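You operate a simulated robot arm through the tools that you are given. There is no shell and no other tool. Be economical: measure what you need, move in short steps, check, and stop when the job is done.

Carry out the task below with a simulated robot arm. There is one attempt and no reset: what you move stays moved.

TASK
Stack the bottle labelled "Rinse" from the top of the light box on top of the bottle labelled "Glue".

It is judged by the outcome, as a careful person would: the job done as asked, and still so three seconds after it is handed in. It fails if anything else is knocked over, pushed out of place, dropped, spilled or broken.

THE ROBOT
A 7-joint arm with a two-finger parallel gripper, fixed in place. Base frame: the origin is at the foot of the arm, x ahead of it, y to its left, z up. Lengths are in m, angles in degrees, forces in N, time in s.
With the tool pointing down near the work surface it reaches from about 0.24 to 0.68 m from the base axis. Its first joint turns from -66.0 to 66.0 degrees. Payload 2.4 kg.
Tool frame: the origin (TCP) lies between the finger pads and is the grasp point; the fingertips stand 0.03 m ahead of it; z points along the fingers, y is the line along which they close. The gripper opens to 0.094 m. The fingers are 0.028 m wide and 0.01 m thick; the gripper's body (0.05 by 0.096 m) begins 0.055 m behind the TCP.
Orientation is told as [roll, pitch, yaw] about the base's x, y, z axes, in that order, counted from this pose: with the fingers straight down and closing along the base's y, the tool's x points along the base's -x, its y along +y and its z along -z.

THE INTERFACE
- The arm moves only by the tool jog_arm. Its argument "plan" is a list of rows, each a list of 3 entries, a list of its own where there are three numbers: the turn, a rotation vector about the tool's x, y, z in degrees, then the shift along the tool's x, y, z in mm, then the finger opening in mm, from 0 to 94. In form: [[[ax, ay, az], [tx, ty, tz], fingers], ...]. A call has 1 to 10 rows; each row shifts and turns the commanded pose from where the row before left it, along the tool's axes as they then stand. A row lasts 0.2 s, in which the tool goes at most 0.05 m and 8.6 degrees; a call with a longer step from one row to the next is refused whole, and so is a gripper value outside its range. A pose out of reach is approached as far as the arm can. The call stops where the force on the tool passes 40 N (or 10 N more than at its start, if that is more) or the arm is blocked; 0.2 s more then pass. The fingers move at their own pace (about 0.153 m/s each) and stop on an object; they squeeze with about 27 N. The grip force told is the motor's: it shows also when the fingers shut on nothing. Time passes only in rows, and 0.2 s behind the last, so rows that do not move let the fingers close. It gives the time, the measured TCP pose, the force on the tool (base axes), the opening and the grip force at its end, in the units of the frame above (readings bear some noise).
- Cameras (640 x 400 px; columns grow to the right, rows downward): "scene" is fixed at [0.0235, 0.4568, 1.4678]; the picture's right is [-0.89, -0.46, 0.00], its down [-0.16, 0.30, -0.94] and it looks along [0.43, -0.83, -0.34] (base axes); focal length 313 px, centre (320, 200). "wrist" rides on the gripper at [-0.037, 0, -0.058] in the tool frame; the picture's right is [0.00, -1.00, 0.00], its down [0.97, 0.00, -0.24] and it looks along [0.24, 0.00, 0.97] (tool axes); focal length 218 px, centre (320, 200).
- snapshot(camera): a new picture of that camera. No time passes.
- measure_at(camera, pixels): for up to 12 pixels [column, row] of the newest picture of that camera ("zoom" is the newest enlarged one), the place [x, y, z] in the base frame of the surface seen there, good to about 0.003 m. No time passes.
- inspect(camera, box): a new picture of the part [left, top, right, bottom] of that camera's present view, enlarged. No time passes.
- sign_off(): hands the job in; it is judged then, once.

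Work in short steps. Measure before you move; look again where a grasp or a placing could have gone wrong, and mend it. You have 60 turns and 26 pictures in all, the two below and enlarged ones among them. Open the gripper and draw the arm clear of the work before you hand the job in, unless the task says otherwise; then end with one line.

The tools are called after "Emit:" as a command line: name --argument value ..., lists and objects as JSON in quotes. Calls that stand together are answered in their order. jog_arm: Moves the arm, as the interface text tells. Its arguments: {"type":"object","properties":{"plan":{"type":"array"}},"required":["plan"]} The other tools are called the same way: snapshot (camera) takes a picture; measure_at (camera, pixels) gives the place of the surface under pixels of a picture; inspect (camera, box) takes an enlarged picture of a part of a camera's view; sign_off () hands the job in.

At the start:

```text
time_s: 0.0
tool_pos: [0.3231, -0.0866, 1.3256]
ee_rot: [0.1, -0.2, -0.1]
contact_force: [-0.4, -0.1, -0.3]
grip_width: 0.0942
gripper_force: 0.1
```

scene: 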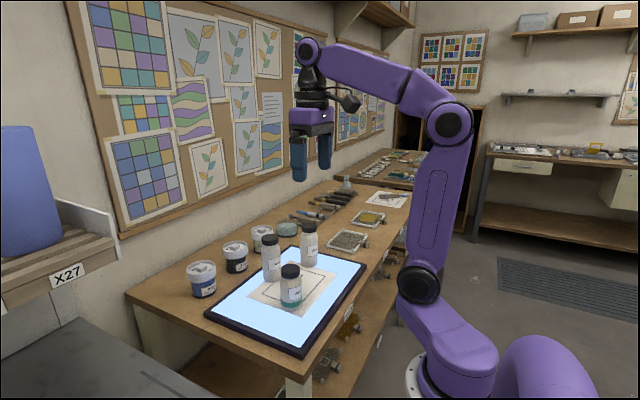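
wrist: 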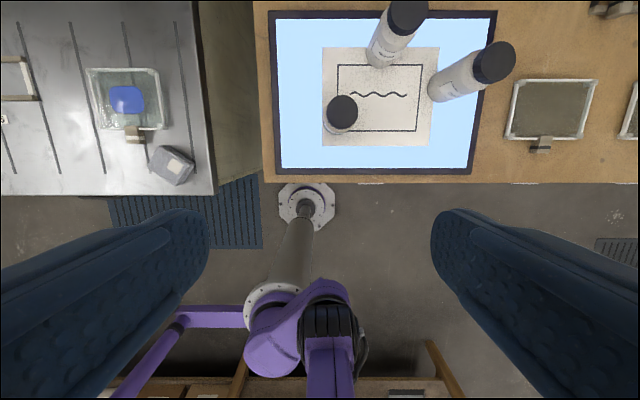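

The scene shows three bottles on the light box; I enlarge them to read labels.

Emit:
inspect --camera "scene" --box '[180, 210, 370, 330]'

Emit:
inspect --camera "wrist" --box '[300, 0, 540, 150]'

```text
3.33 times, centred on (275, 270) of scene
```

zoom: 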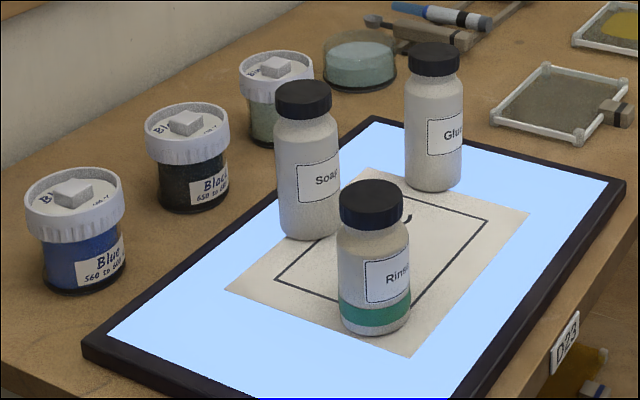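

```text
2.67 times, centred on (420, 75) of wrist
```

zoom: 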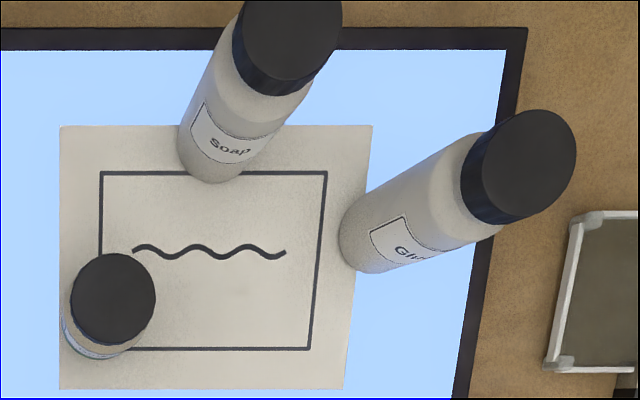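

Rinse is the short bottle (cap in the zoom at 112,298), Glue is the right one (cap 529,163), Soap is at the top (295,40). I measure the cap centres, edges, box surface and bodies.

Emit:
measure_at --camera "zoom" --pixels '[[112, 298], [76, 298], [150, 298], [112, 260], [112, 335], [529, 163], [490, 163], [568, 163], [530, 118], [530, 205], [295, 40], [220, 370]]'

Emit:
measure_at --camera "scene" --pixels '[[290, 268], [281, 272], [291, 272], [300, 272], [291, 305], [284, 286], [309, 224], [309, 250], [303, 250], [316, 250], [271, 237], [272, 265]]'

```text
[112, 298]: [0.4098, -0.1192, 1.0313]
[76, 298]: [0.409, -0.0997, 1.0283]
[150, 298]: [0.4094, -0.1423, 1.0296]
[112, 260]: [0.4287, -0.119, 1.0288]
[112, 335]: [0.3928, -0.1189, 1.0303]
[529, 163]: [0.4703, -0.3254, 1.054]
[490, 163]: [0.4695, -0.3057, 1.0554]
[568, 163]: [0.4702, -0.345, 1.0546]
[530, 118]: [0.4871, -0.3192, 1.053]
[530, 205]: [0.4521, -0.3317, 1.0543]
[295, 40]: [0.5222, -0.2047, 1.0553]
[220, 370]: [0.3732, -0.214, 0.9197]
```

```text
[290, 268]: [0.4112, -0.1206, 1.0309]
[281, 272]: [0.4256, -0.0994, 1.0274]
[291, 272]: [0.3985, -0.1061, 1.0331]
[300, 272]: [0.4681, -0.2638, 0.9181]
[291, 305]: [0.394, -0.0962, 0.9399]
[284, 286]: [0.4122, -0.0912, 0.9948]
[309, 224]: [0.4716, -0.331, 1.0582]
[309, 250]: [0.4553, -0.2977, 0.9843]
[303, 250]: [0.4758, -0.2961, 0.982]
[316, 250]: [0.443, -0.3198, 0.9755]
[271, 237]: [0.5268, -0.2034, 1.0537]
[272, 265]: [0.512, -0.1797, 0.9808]
```

Rinse: axis at (0.410, -0.120), top 1.030. Glue: axis at (0.470, -0.325), top 1.0545. The light box surface is about 0.919. I go above Rinse with the gripper open.

Emit:
jog_arm --plan '[[[0, 0, 0], [-14.5, -5.5, 10], 94], [[0, 0, 0], [-14.5, -5.5, 20], 94], [[0, 0, 0], [-14.5, -5.5, 30], 94], [[0, 0, 0], [-14.5, -5.5, 35], 94], [[0, 0, 0], [-14.5, -5.5, 35], 94], [[0, 0, 0], [-14.5, -5.5, 35], 94], [[0, 0, 0], [0, 0, 30], 94], [[0, 0, 0], [0, 0, 10], 94], [[0, 0, 0], [0, 0, 0], 94]]'

Emit:
snapshot --camera "wrist"

```text
time_s: 2.0
tool_pos: [0.4095, -0.1191, 1.1218]
ee_rot: [0.1, -0.1, 0.0]
contact_force: [0.9, -0.2, 0.1]
grip_width: 0.0942
gripper_force: 0.0
```

```text
21 pictures are left
```

wrist: 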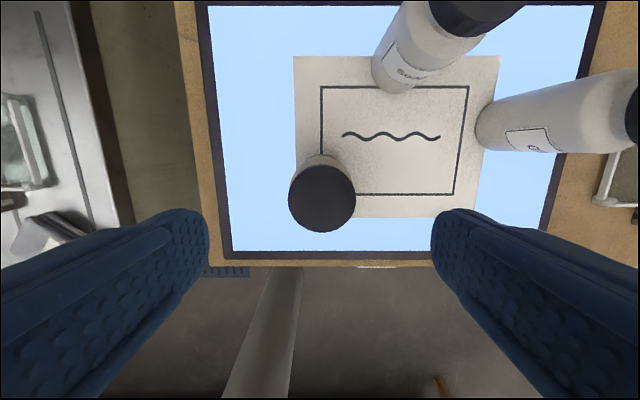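

The cap is at (321,199), centred between the fingers. I re-measure its rim to fix the x.

Emit:
measure_at --camera "wrist" --pixels '[[321, 199], [292, 199], [352, 199], [321, 170], [321, 229], [321, 160], [632, 110], [300, 235]]'

```text
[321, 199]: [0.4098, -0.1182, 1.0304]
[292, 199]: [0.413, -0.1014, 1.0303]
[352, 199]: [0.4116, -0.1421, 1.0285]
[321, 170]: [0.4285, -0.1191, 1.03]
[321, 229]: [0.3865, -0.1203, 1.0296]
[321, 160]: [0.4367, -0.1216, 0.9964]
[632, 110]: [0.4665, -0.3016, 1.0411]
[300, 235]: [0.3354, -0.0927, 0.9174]
```

Centre is about (0.409, -0.120), so I'm aligned; I descend 137 mm to z = 0.985.

Emit:
jog_arm --plan '[[[0, 0, 0], [0, -0.5, 15], 94], [[0, 0, 0], [0, -0.5, 25], 94], [[0, 0, 0], [0, 0, 25], 94], [[0, 0, 0], [0, 0, 25], 94], [[0, 0, 0], [0, 0, 22], 94], [[0, 0, 0], [0, 0, 15], 94], [[0, 0, 0], [0, 0, 10], 94], [[0, 0, 0], [0, 0, 0], 94]]'

Emit:
inspect --camera "scene" --box '[210, 180, 400, 330]'

```text
time_s: 3.8
tool_pos: [0.41, -0.1199, 0.9831]
ee_rot: [0.0, 0.0, 0.1]
contact_force: [0.2, 0.4, -0.9]
grip_width: 0.0938
gripper_force: 0.0
```

```text
2.67 times, centred on (305, 255) of scene
```

zoom: 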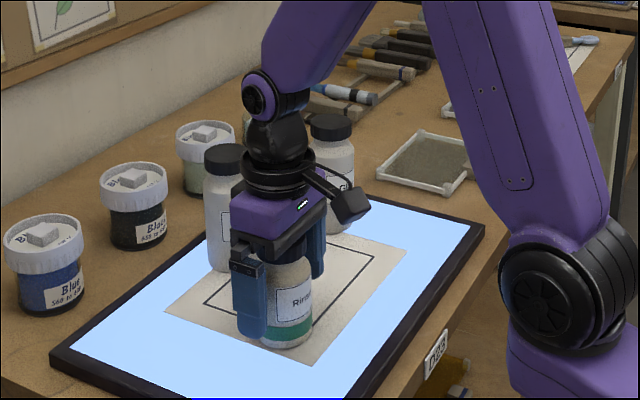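

The fingers straddle Rinse and nothing is touched; I close gently in steps.

Emit:
jog_arm --plan '[[[0, 0, 0], [0, 0, 0], 70], [[0, 0, 0], [0, 0, 0], 56], [[0, 0, 0], [0, 0, 0], 50], [[0, 0, 0], [0, 0, 0], 44], [[0, 0, 0], [0, 0, 0], 30], [[0, 0, 0], [0, 0, 0], 20], [[0, 0, 0], [0, 0, 0], 20]]'

```text
time_s: 5.4
tool_pos: [0.4093, -0.1195, 0.9824]
ee_rot: [0.1, -0.2, 0.0]
contact_force: [-0.9, 0.4, 1.9]
grip_width: 0.0551
gripper_force: 26.6
```

It is held at 55 mm width with 26.6 N; I lift straight up about 200 mm slowly.

Emit:
jog_arm --plan '[[[0, 0, 0], [0, 0, -8], 20], [[0, 0, 0], [0, 0, -15], 20], [[0, 0, 0], [0, 0, -22], 20], [[0, 0, 0], [0, 0, -30], 20], [[0, 0, 0], [0, 0, -30], 20], [[0, 0, 0], [0, 0, -30], 20], [[0, 0, 0], [0, 0, -30], 20], [[0, 0, 0], [0, 0, -20], 20], [[0, 0, 0], [0, 0, -10], 20], [[0, 0, 0], [0, 0, 0], 20]]'

Emit:
inspect --camera "scene" --box '[210, 130, 400, 310]'

```text
time_s: 7.6
tool_pos: [0.4121, -0.1203, 1.1789]
ee_rot: [0.0, 0.0, 0.0]
contact_force: [0.5, -0.7, -1.9]
grip_width: 0.0548
gripper_force: 26.9
```

```text
2.22 times, centred on (305, 220) of scene
```

zoom: 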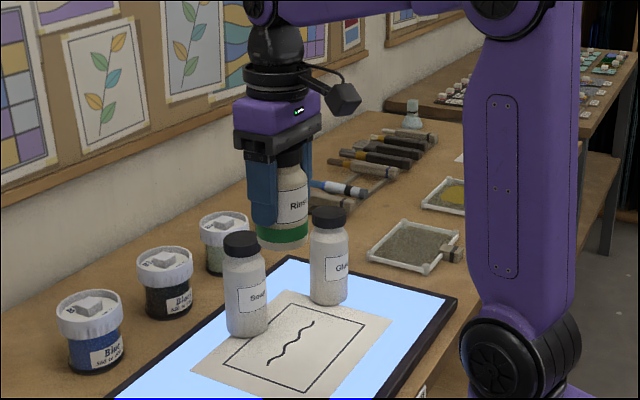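

Rinse is lifted and upright. I take a wrist picture to check how the bottle sits in the grip and to refine Glue's position.

Emit:
snapshot --camera "wrist"

Emit:
snapshot --camera "scene"

```text
18 pictures are left
```

wrist: 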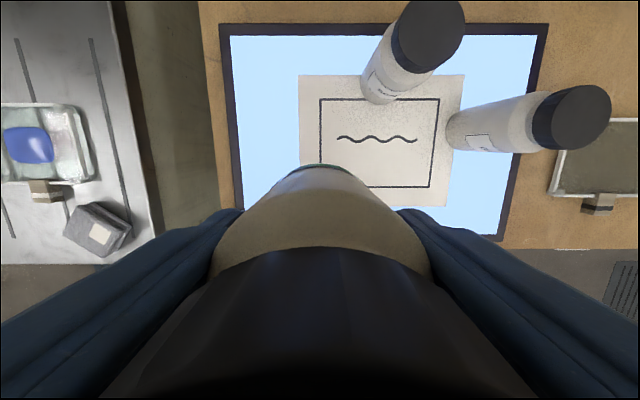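

```text
17 pictures are left
```

scene: 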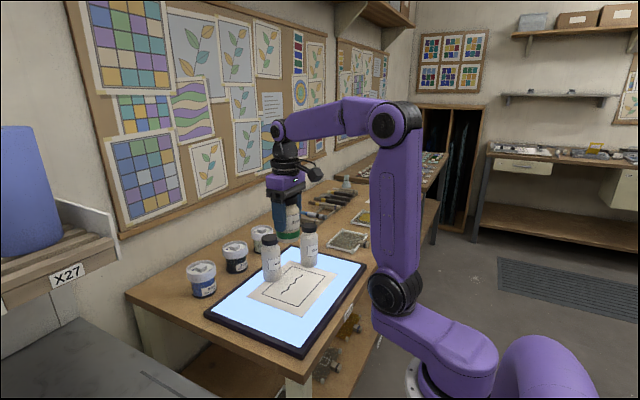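

Glue's cap is the ellipse around (580,117) in the wrist view; I measure its rim and the front face of the held Rinse (column 320).

Emit:
measure_at --camera "wrist" --pixels '[[320, 172], [320, 200], [320, 225], [320, 262], [320, 290], [580, 117], [606, 115], [556, 117], [580, 90], [582, 145], [555, 140], [568, 92]]'

Emit:
measure_at --camera "scene" --pixels '[[309, 224], [303, 225], [315, 225], [309, 222], [310, 227], [309, 235], [293, 215], [293, 232]]'

```text
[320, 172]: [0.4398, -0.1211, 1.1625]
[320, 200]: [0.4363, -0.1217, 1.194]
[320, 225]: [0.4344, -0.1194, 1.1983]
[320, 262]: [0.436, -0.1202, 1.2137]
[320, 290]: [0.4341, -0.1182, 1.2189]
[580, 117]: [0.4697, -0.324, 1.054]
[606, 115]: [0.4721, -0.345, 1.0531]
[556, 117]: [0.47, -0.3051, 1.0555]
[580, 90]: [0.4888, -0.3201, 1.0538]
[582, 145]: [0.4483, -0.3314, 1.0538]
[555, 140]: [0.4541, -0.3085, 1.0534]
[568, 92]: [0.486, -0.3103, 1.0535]
```

```text
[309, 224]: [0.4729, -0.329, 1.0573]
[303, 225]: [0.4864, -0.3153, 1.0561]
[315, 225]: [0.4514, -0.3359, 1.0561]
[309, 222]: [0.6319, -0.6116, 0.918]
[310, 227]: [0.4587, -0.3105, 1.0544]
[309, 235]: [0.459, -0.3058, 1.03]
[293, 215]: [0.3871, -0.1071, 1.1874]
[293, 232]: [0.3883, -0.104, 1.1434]
```

Rinse is centred on the TCP, with its bottom about 64.5 mm below the TCP. Glue's centre is (0.469, -0.3255), top 1.054. I move over it at z = 1.179, which clears Soap by 6 cm.

Emit:
jog_arm --plan '[[[0, 0, 0], [-3.4, -12.3, 0], 20], [[0, 0, 0], [-6.8, -24.6, 0], 20], [[0, 0, 0], [-9.1, -32.8, 0], 20], [[0, 0, 0], [-10.3, -37, 0], 20], [[0, 0, 0], [-10.3, -37, 0], 20], [[0, 0, 0], [-8, -28.7, 0], 20], [[0, 0, 0], [-5.7, -20.5, 0], 20], [[0, 0, 0], [-3.4, -12.3, 0], 20], [[0, 0, 0], [0, 0, 0], 20], [[0, 0, 0], [0, 0, 0], 20]]'

Emit:
inspect --camera "scene" --box '[230, 150, 390, 290]'

```text
time_s: 9.8
tool_pos: [0.4668, -0.3251, 1.1764]
ee_rot: [0.1, -0.1, 0.1]
contact_force: [0.5, 0.4, -2.0]
grip_width: 0.055
gripper_force: 27.3
```

```text
2.86 times, centred on (310, 220) of scene
```

zoom: 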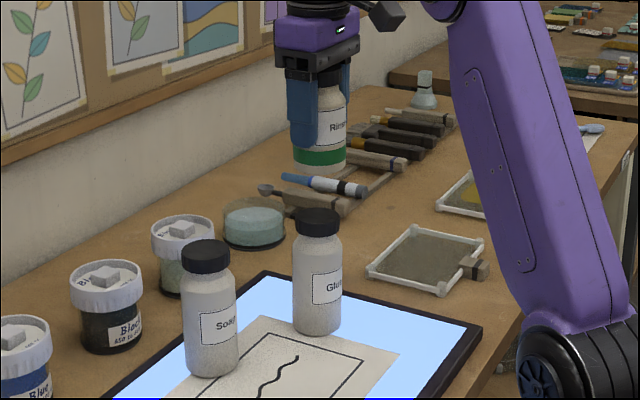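

Rinse is above Glue. I lower to about 7 mm above contact, adjusting x by +1.5 mm, and check.

Emit:
jog_arm --plan '[[[0, 0, 0], [-1.5, 0, 8], 20], [[0, 0, 0], [0, 0, 12], 20], [[0, 0, 0], [0, 0, 12], 20], [[0, 0, 0], [0, 0, 10], 20], [[0, 0, 0], [0, 0, 8], 20], [[0, 0, 0], [0, 0, 0], 20], [[0, 0, 0], [0, 0, 0], 20]]'

Emit:
inspect --camera "scene" --box '[270, 175, 350, 275]'

Emit:
snapshot --camera "wrist"

```text
time_s: 11.4
tool_pos: [0.4692, -0.3268, 1.1284]
ee_rot: [0.2, -0.1, 0.0]
contact_force: [0.9, 0.8, -1.5]
grip_width: 0.055
gripper_force: 27.3
```

```text
4.00 times, centred on (310, 225) of scene
```

zoom: 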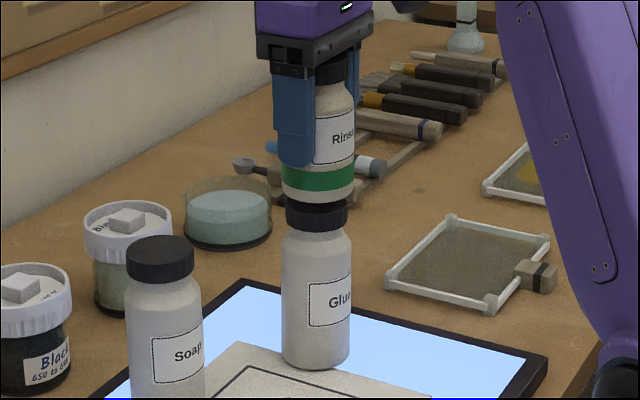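

```text
14 pictures are left
```

wrist: 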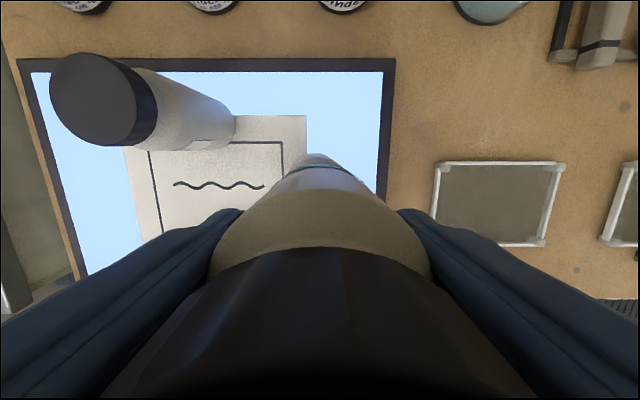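

Looks stacked with a small gap; Rinse spans 282–354 and Glue's body 282–350 in the zoom, perhaps 2 mm off to the right. I measure front surfaces to compare.

Emit:
measure_at --camera "zoom" --pixels '[[300, 180], [318, 182], [335, 182], [318, 198], [300, 217], [316, 218], [332, 217], [300, 260], [316, 260], [332, 260], [316, 350], [316, 340]]'

Emit:
inspect --camera "scene" --box '[295, 210, 325, 240]'

```text
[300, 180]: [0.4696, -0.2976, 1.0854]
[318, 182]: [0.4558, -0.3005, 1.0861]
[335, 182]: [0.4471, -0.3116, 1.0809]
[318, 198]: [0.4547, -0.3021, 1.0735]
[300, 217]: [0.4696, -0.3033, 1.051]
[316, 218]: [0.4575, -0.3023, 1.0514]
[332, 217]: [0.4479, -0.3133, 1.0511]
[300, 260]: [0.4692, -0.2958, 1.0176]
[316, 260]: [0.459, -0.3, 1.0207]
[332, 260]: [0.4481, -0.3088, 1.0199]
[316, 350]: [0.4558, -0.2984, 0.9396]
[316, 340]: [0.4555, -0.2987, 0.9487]
```

```text
13.33 times, centred on (310, 225) of scene
```

zoom: 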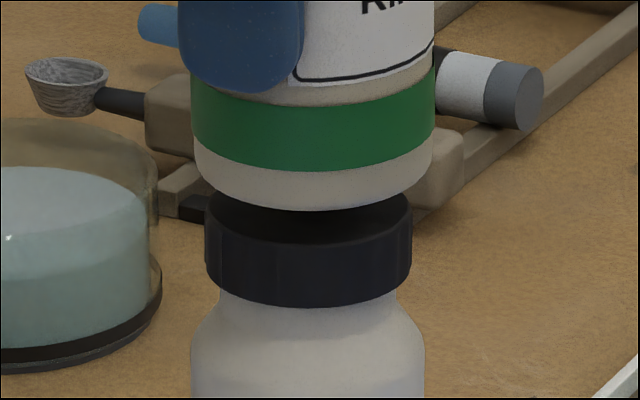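

Rinse's centre is at 313.5 versus the cap's 308 at 13× zoom, so it's about 1.4 mm too far right. I correct by (+1.3, +0.8) mm and lower in small steps.

Emit:
jog_arm --plan '[[[0, 0, 0], [-1.3, 0.8, 0], 20], [[0, 0, 0], [0, 0, 2], 20], [[0, 0, 0], [0, 0, 2], 20], [[0, 0, 0], [0, 0, 1.5], 20], [[0, 0, 0], [0, 0, 0], 20], [[0, 0, 0], [0, 0, 0], 20]]'

Emit:
inspect --camera "scene" --box '[295, 210, 325, 240]'

```text
time_s: 12.8
tool_pos: [0.4696, -0.3236, 1.1233]
ee_rot: [0.1, 0.1, 0.0]
contact_force: [-0.1, 1.0, -0.9]
grip_width: 0.0549
gripper_force: 26.9
```

```text
13.33 times, centred on (310, 225) of scene
```

zoom: 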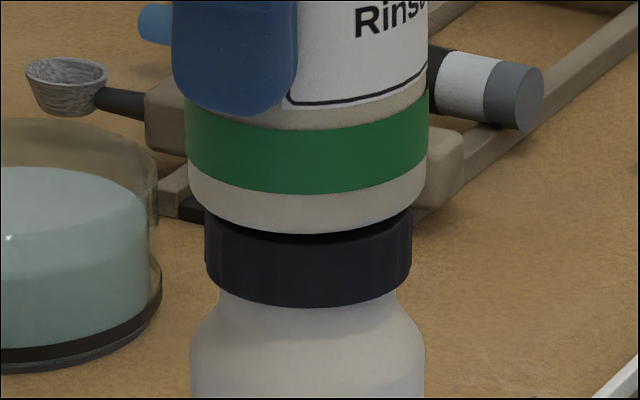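

Now centred (307 vs 308). About 3–4 mm gap remains; I continue in 1 mm steps and watch the force.

Emit:
jog_arm --plan '[[[0, 0, 0], [0, 0, 1], 20], [[0, 0, 0], [0, 0, 1], 20], [[0, 0, 0], [0, 0, 0.5], 20], [[0, 0, 0], [0, 0, 0], 20]]'

Emit:
inspect --camera "scene" --box '[295, 210, 325, 240]'

```text
time_s: 13.8
tool_pos: [0.4698, -0.3248, 1.1206]
ee_rot: [0.1, -0.1, 0.0]
contact_force: [0.0, -0.3, -0.9]
grip_width: 0.055
gripper_force: 27.4
```

```text
13.33 times, centred on (310, 225) of scene
```

zoom: 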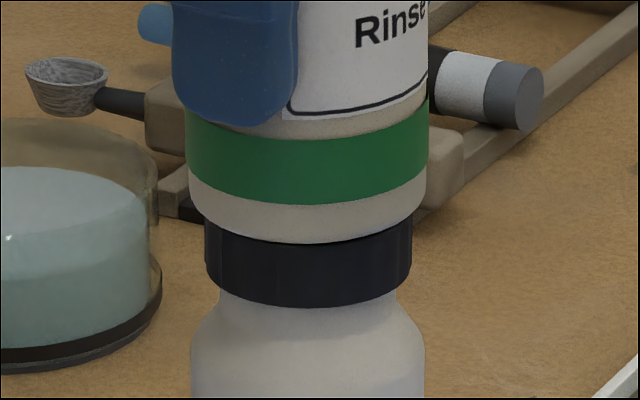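

No contact force yet; I lower in 0.5 mm steps.

Emit:
jog_arm --plan '[[[0, 0, 0], [0, 0, 0.5], 20], [[0, 0, 0], [0, 0, 0.5], 20], [[0, 0, 0], [0, 0, 0], 20]]'

```text
time_s: 14.6
tool_pos: [0.47, -0.3245, 1.1196]
ee_rot: [0.1, -0.1, 0.0]
contact_force: [0.1, 1.2, 1.0]
grip_width: 0.0549
gripper_force: 26.9
```

Vertical force moved from about -1 to +1 N, possibly first contact; one more half millimetre.

Emit:
jog_arm --plan '[[[0, 0, 0], [0, 0, 0.5], 20], [[0, 0, 0], [0, 0, 0], 20]]'

```text
time_s: 15.2
tool_pos: [0.4713, -0.3241, 1.1198]
ee_rot: [0.1, -0.1, -0.1]
contact_force: [-0.8, 1.3, 6.4]
grip_width: 0.0552
gripper_force: 27.3
```

6.4 N: it's seated. I check the picture before releasing.

Emit:
inspect --camera "scene" --box '[280, 190, 340, 270]'

```text
5.00 times, centred on (310, 230) of scene
```

zoom: 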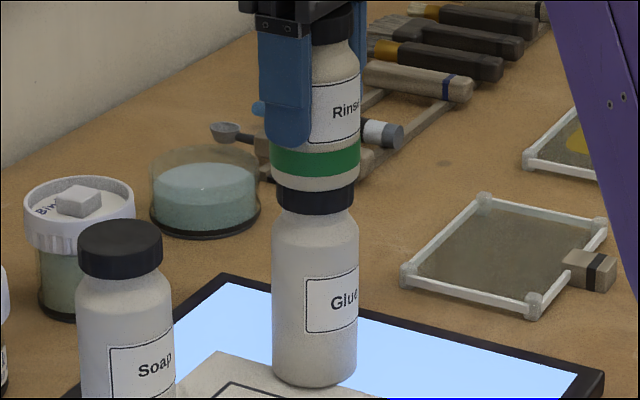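

Upright and centred. I ease the load by 0.3 mm and open slowly.

Emit:
jog_arm --plan '[[[0, 0, 0], [0, 0, -0.3], 20], [[0, 0, 0], [0, 0, 0], 54], [[0, 0, 0], [0, 0, 0], 57], [[0, 0, 0], [0, 0, 0], 60], [[0, 0, 0], [0, 0, 0], 66], [[0, 0, 0], [0, 0, 0], 76], [[0, 0, 0], [0, 0, 0], 90], [[0, 0, 0], [0, 0, 0], 94]]'

Emit:
inspect --camera "scene" --box '[280, 190, 340, 270]'

```text
time_s: 17.0
tool_pos: [0.4696, -0.3251, 1.1203]
ee_rot: [0.1, -0.2, 0.1]
contact_force: [-0.6, 0.6, 0.2]
grip_width: 0.094
gripper_force: 0.1
```

```text
5.00 times, centred on (310, 230) of scene
```

zoom: 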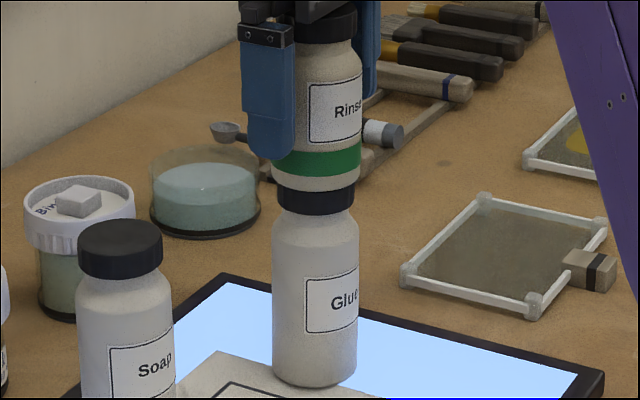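

Rinse stands on Glue, free of the fingers. I rise straight up, well clear of its top.

Emit:
jog_arm --plan '[[[0, 0, 0], [0, 0, -8], 94], [[0, 0, 0], [0, 0, -15], 94], [[0, 0, 0], [0, 0, -22], 94], [[0, 0, 0], [0, 0, -25], 94], [[0, 0, 0], [0, 0, -25], 94], [[0, 0, 0], [0, 0, -25], 94], [[0, 0, 0], [0, 0, -20], 94], [[0, 0, 0], [0, 0, -10], 94], [[0, 0, 0], [0, 0, 0], 94]]'

Emit:
snapshot --camera "scene"

```text
time_s: 19.0
tool_pos: [0.4692, -0.3234, 1.2701]
ee_rot: [0.1, -0.1, -0.2]
contact_force: [-0.7, 0.1, 0.1]
grip_width: 0.0942
gripper_force: 0.1
```

```text
8 pictures are left
```

scene: 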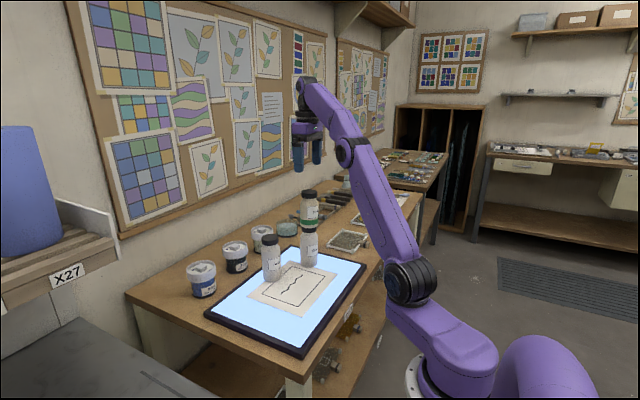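

The stack is standing; fingertips are 7 cm above it. I draw back toward the base to leave it fully clear.

Emit:
jog_arm --plan '[[[0, 0, 0], [5, 8, -10], 94], [[0, 0, 0], [15, 20, -10], 94], [[0, 0, 0], [20, 30, -10], 94], [[0, 0, 0], [20, 30, 0], 94], [[0, 0, 0], [20, 30, 0], 94], [[0, 0, 0], [20, 30, 0], 94], [[0, 0, 0], [15, 20, 0], 94], [[0, 0, 0], [5, 8, 0], 94], [[0, 0, 0], [0, 0, 0], 94]]'

Emit:
inspect --camera "scene" --box '[180, 150, 400, 330]'

```text
time_s: 21.0
tool_pos: [0.3491, -0.1467, 1.2979]
ee_rot: [0.0, 0.0, 0.1]
contact_force: [0.0, 0.9, -0.7]
grip_width: 0.0941
gripper_force: 0.3
```

```text
2.22 times, centred on (290, 240) of scene
```

zoom: 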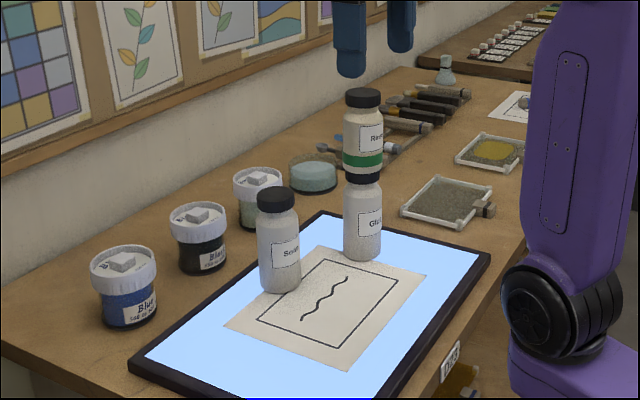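

The stack is stable, everything else is in place, and the arm is clear; I hand it in.

Emit:
sign_off

```text
The job is handed in.
```

The "Rinse" bottle now stands upright on top of the "Glue" bottle. Nothing else was moved, and the gripper is open with the arm clear of the work.
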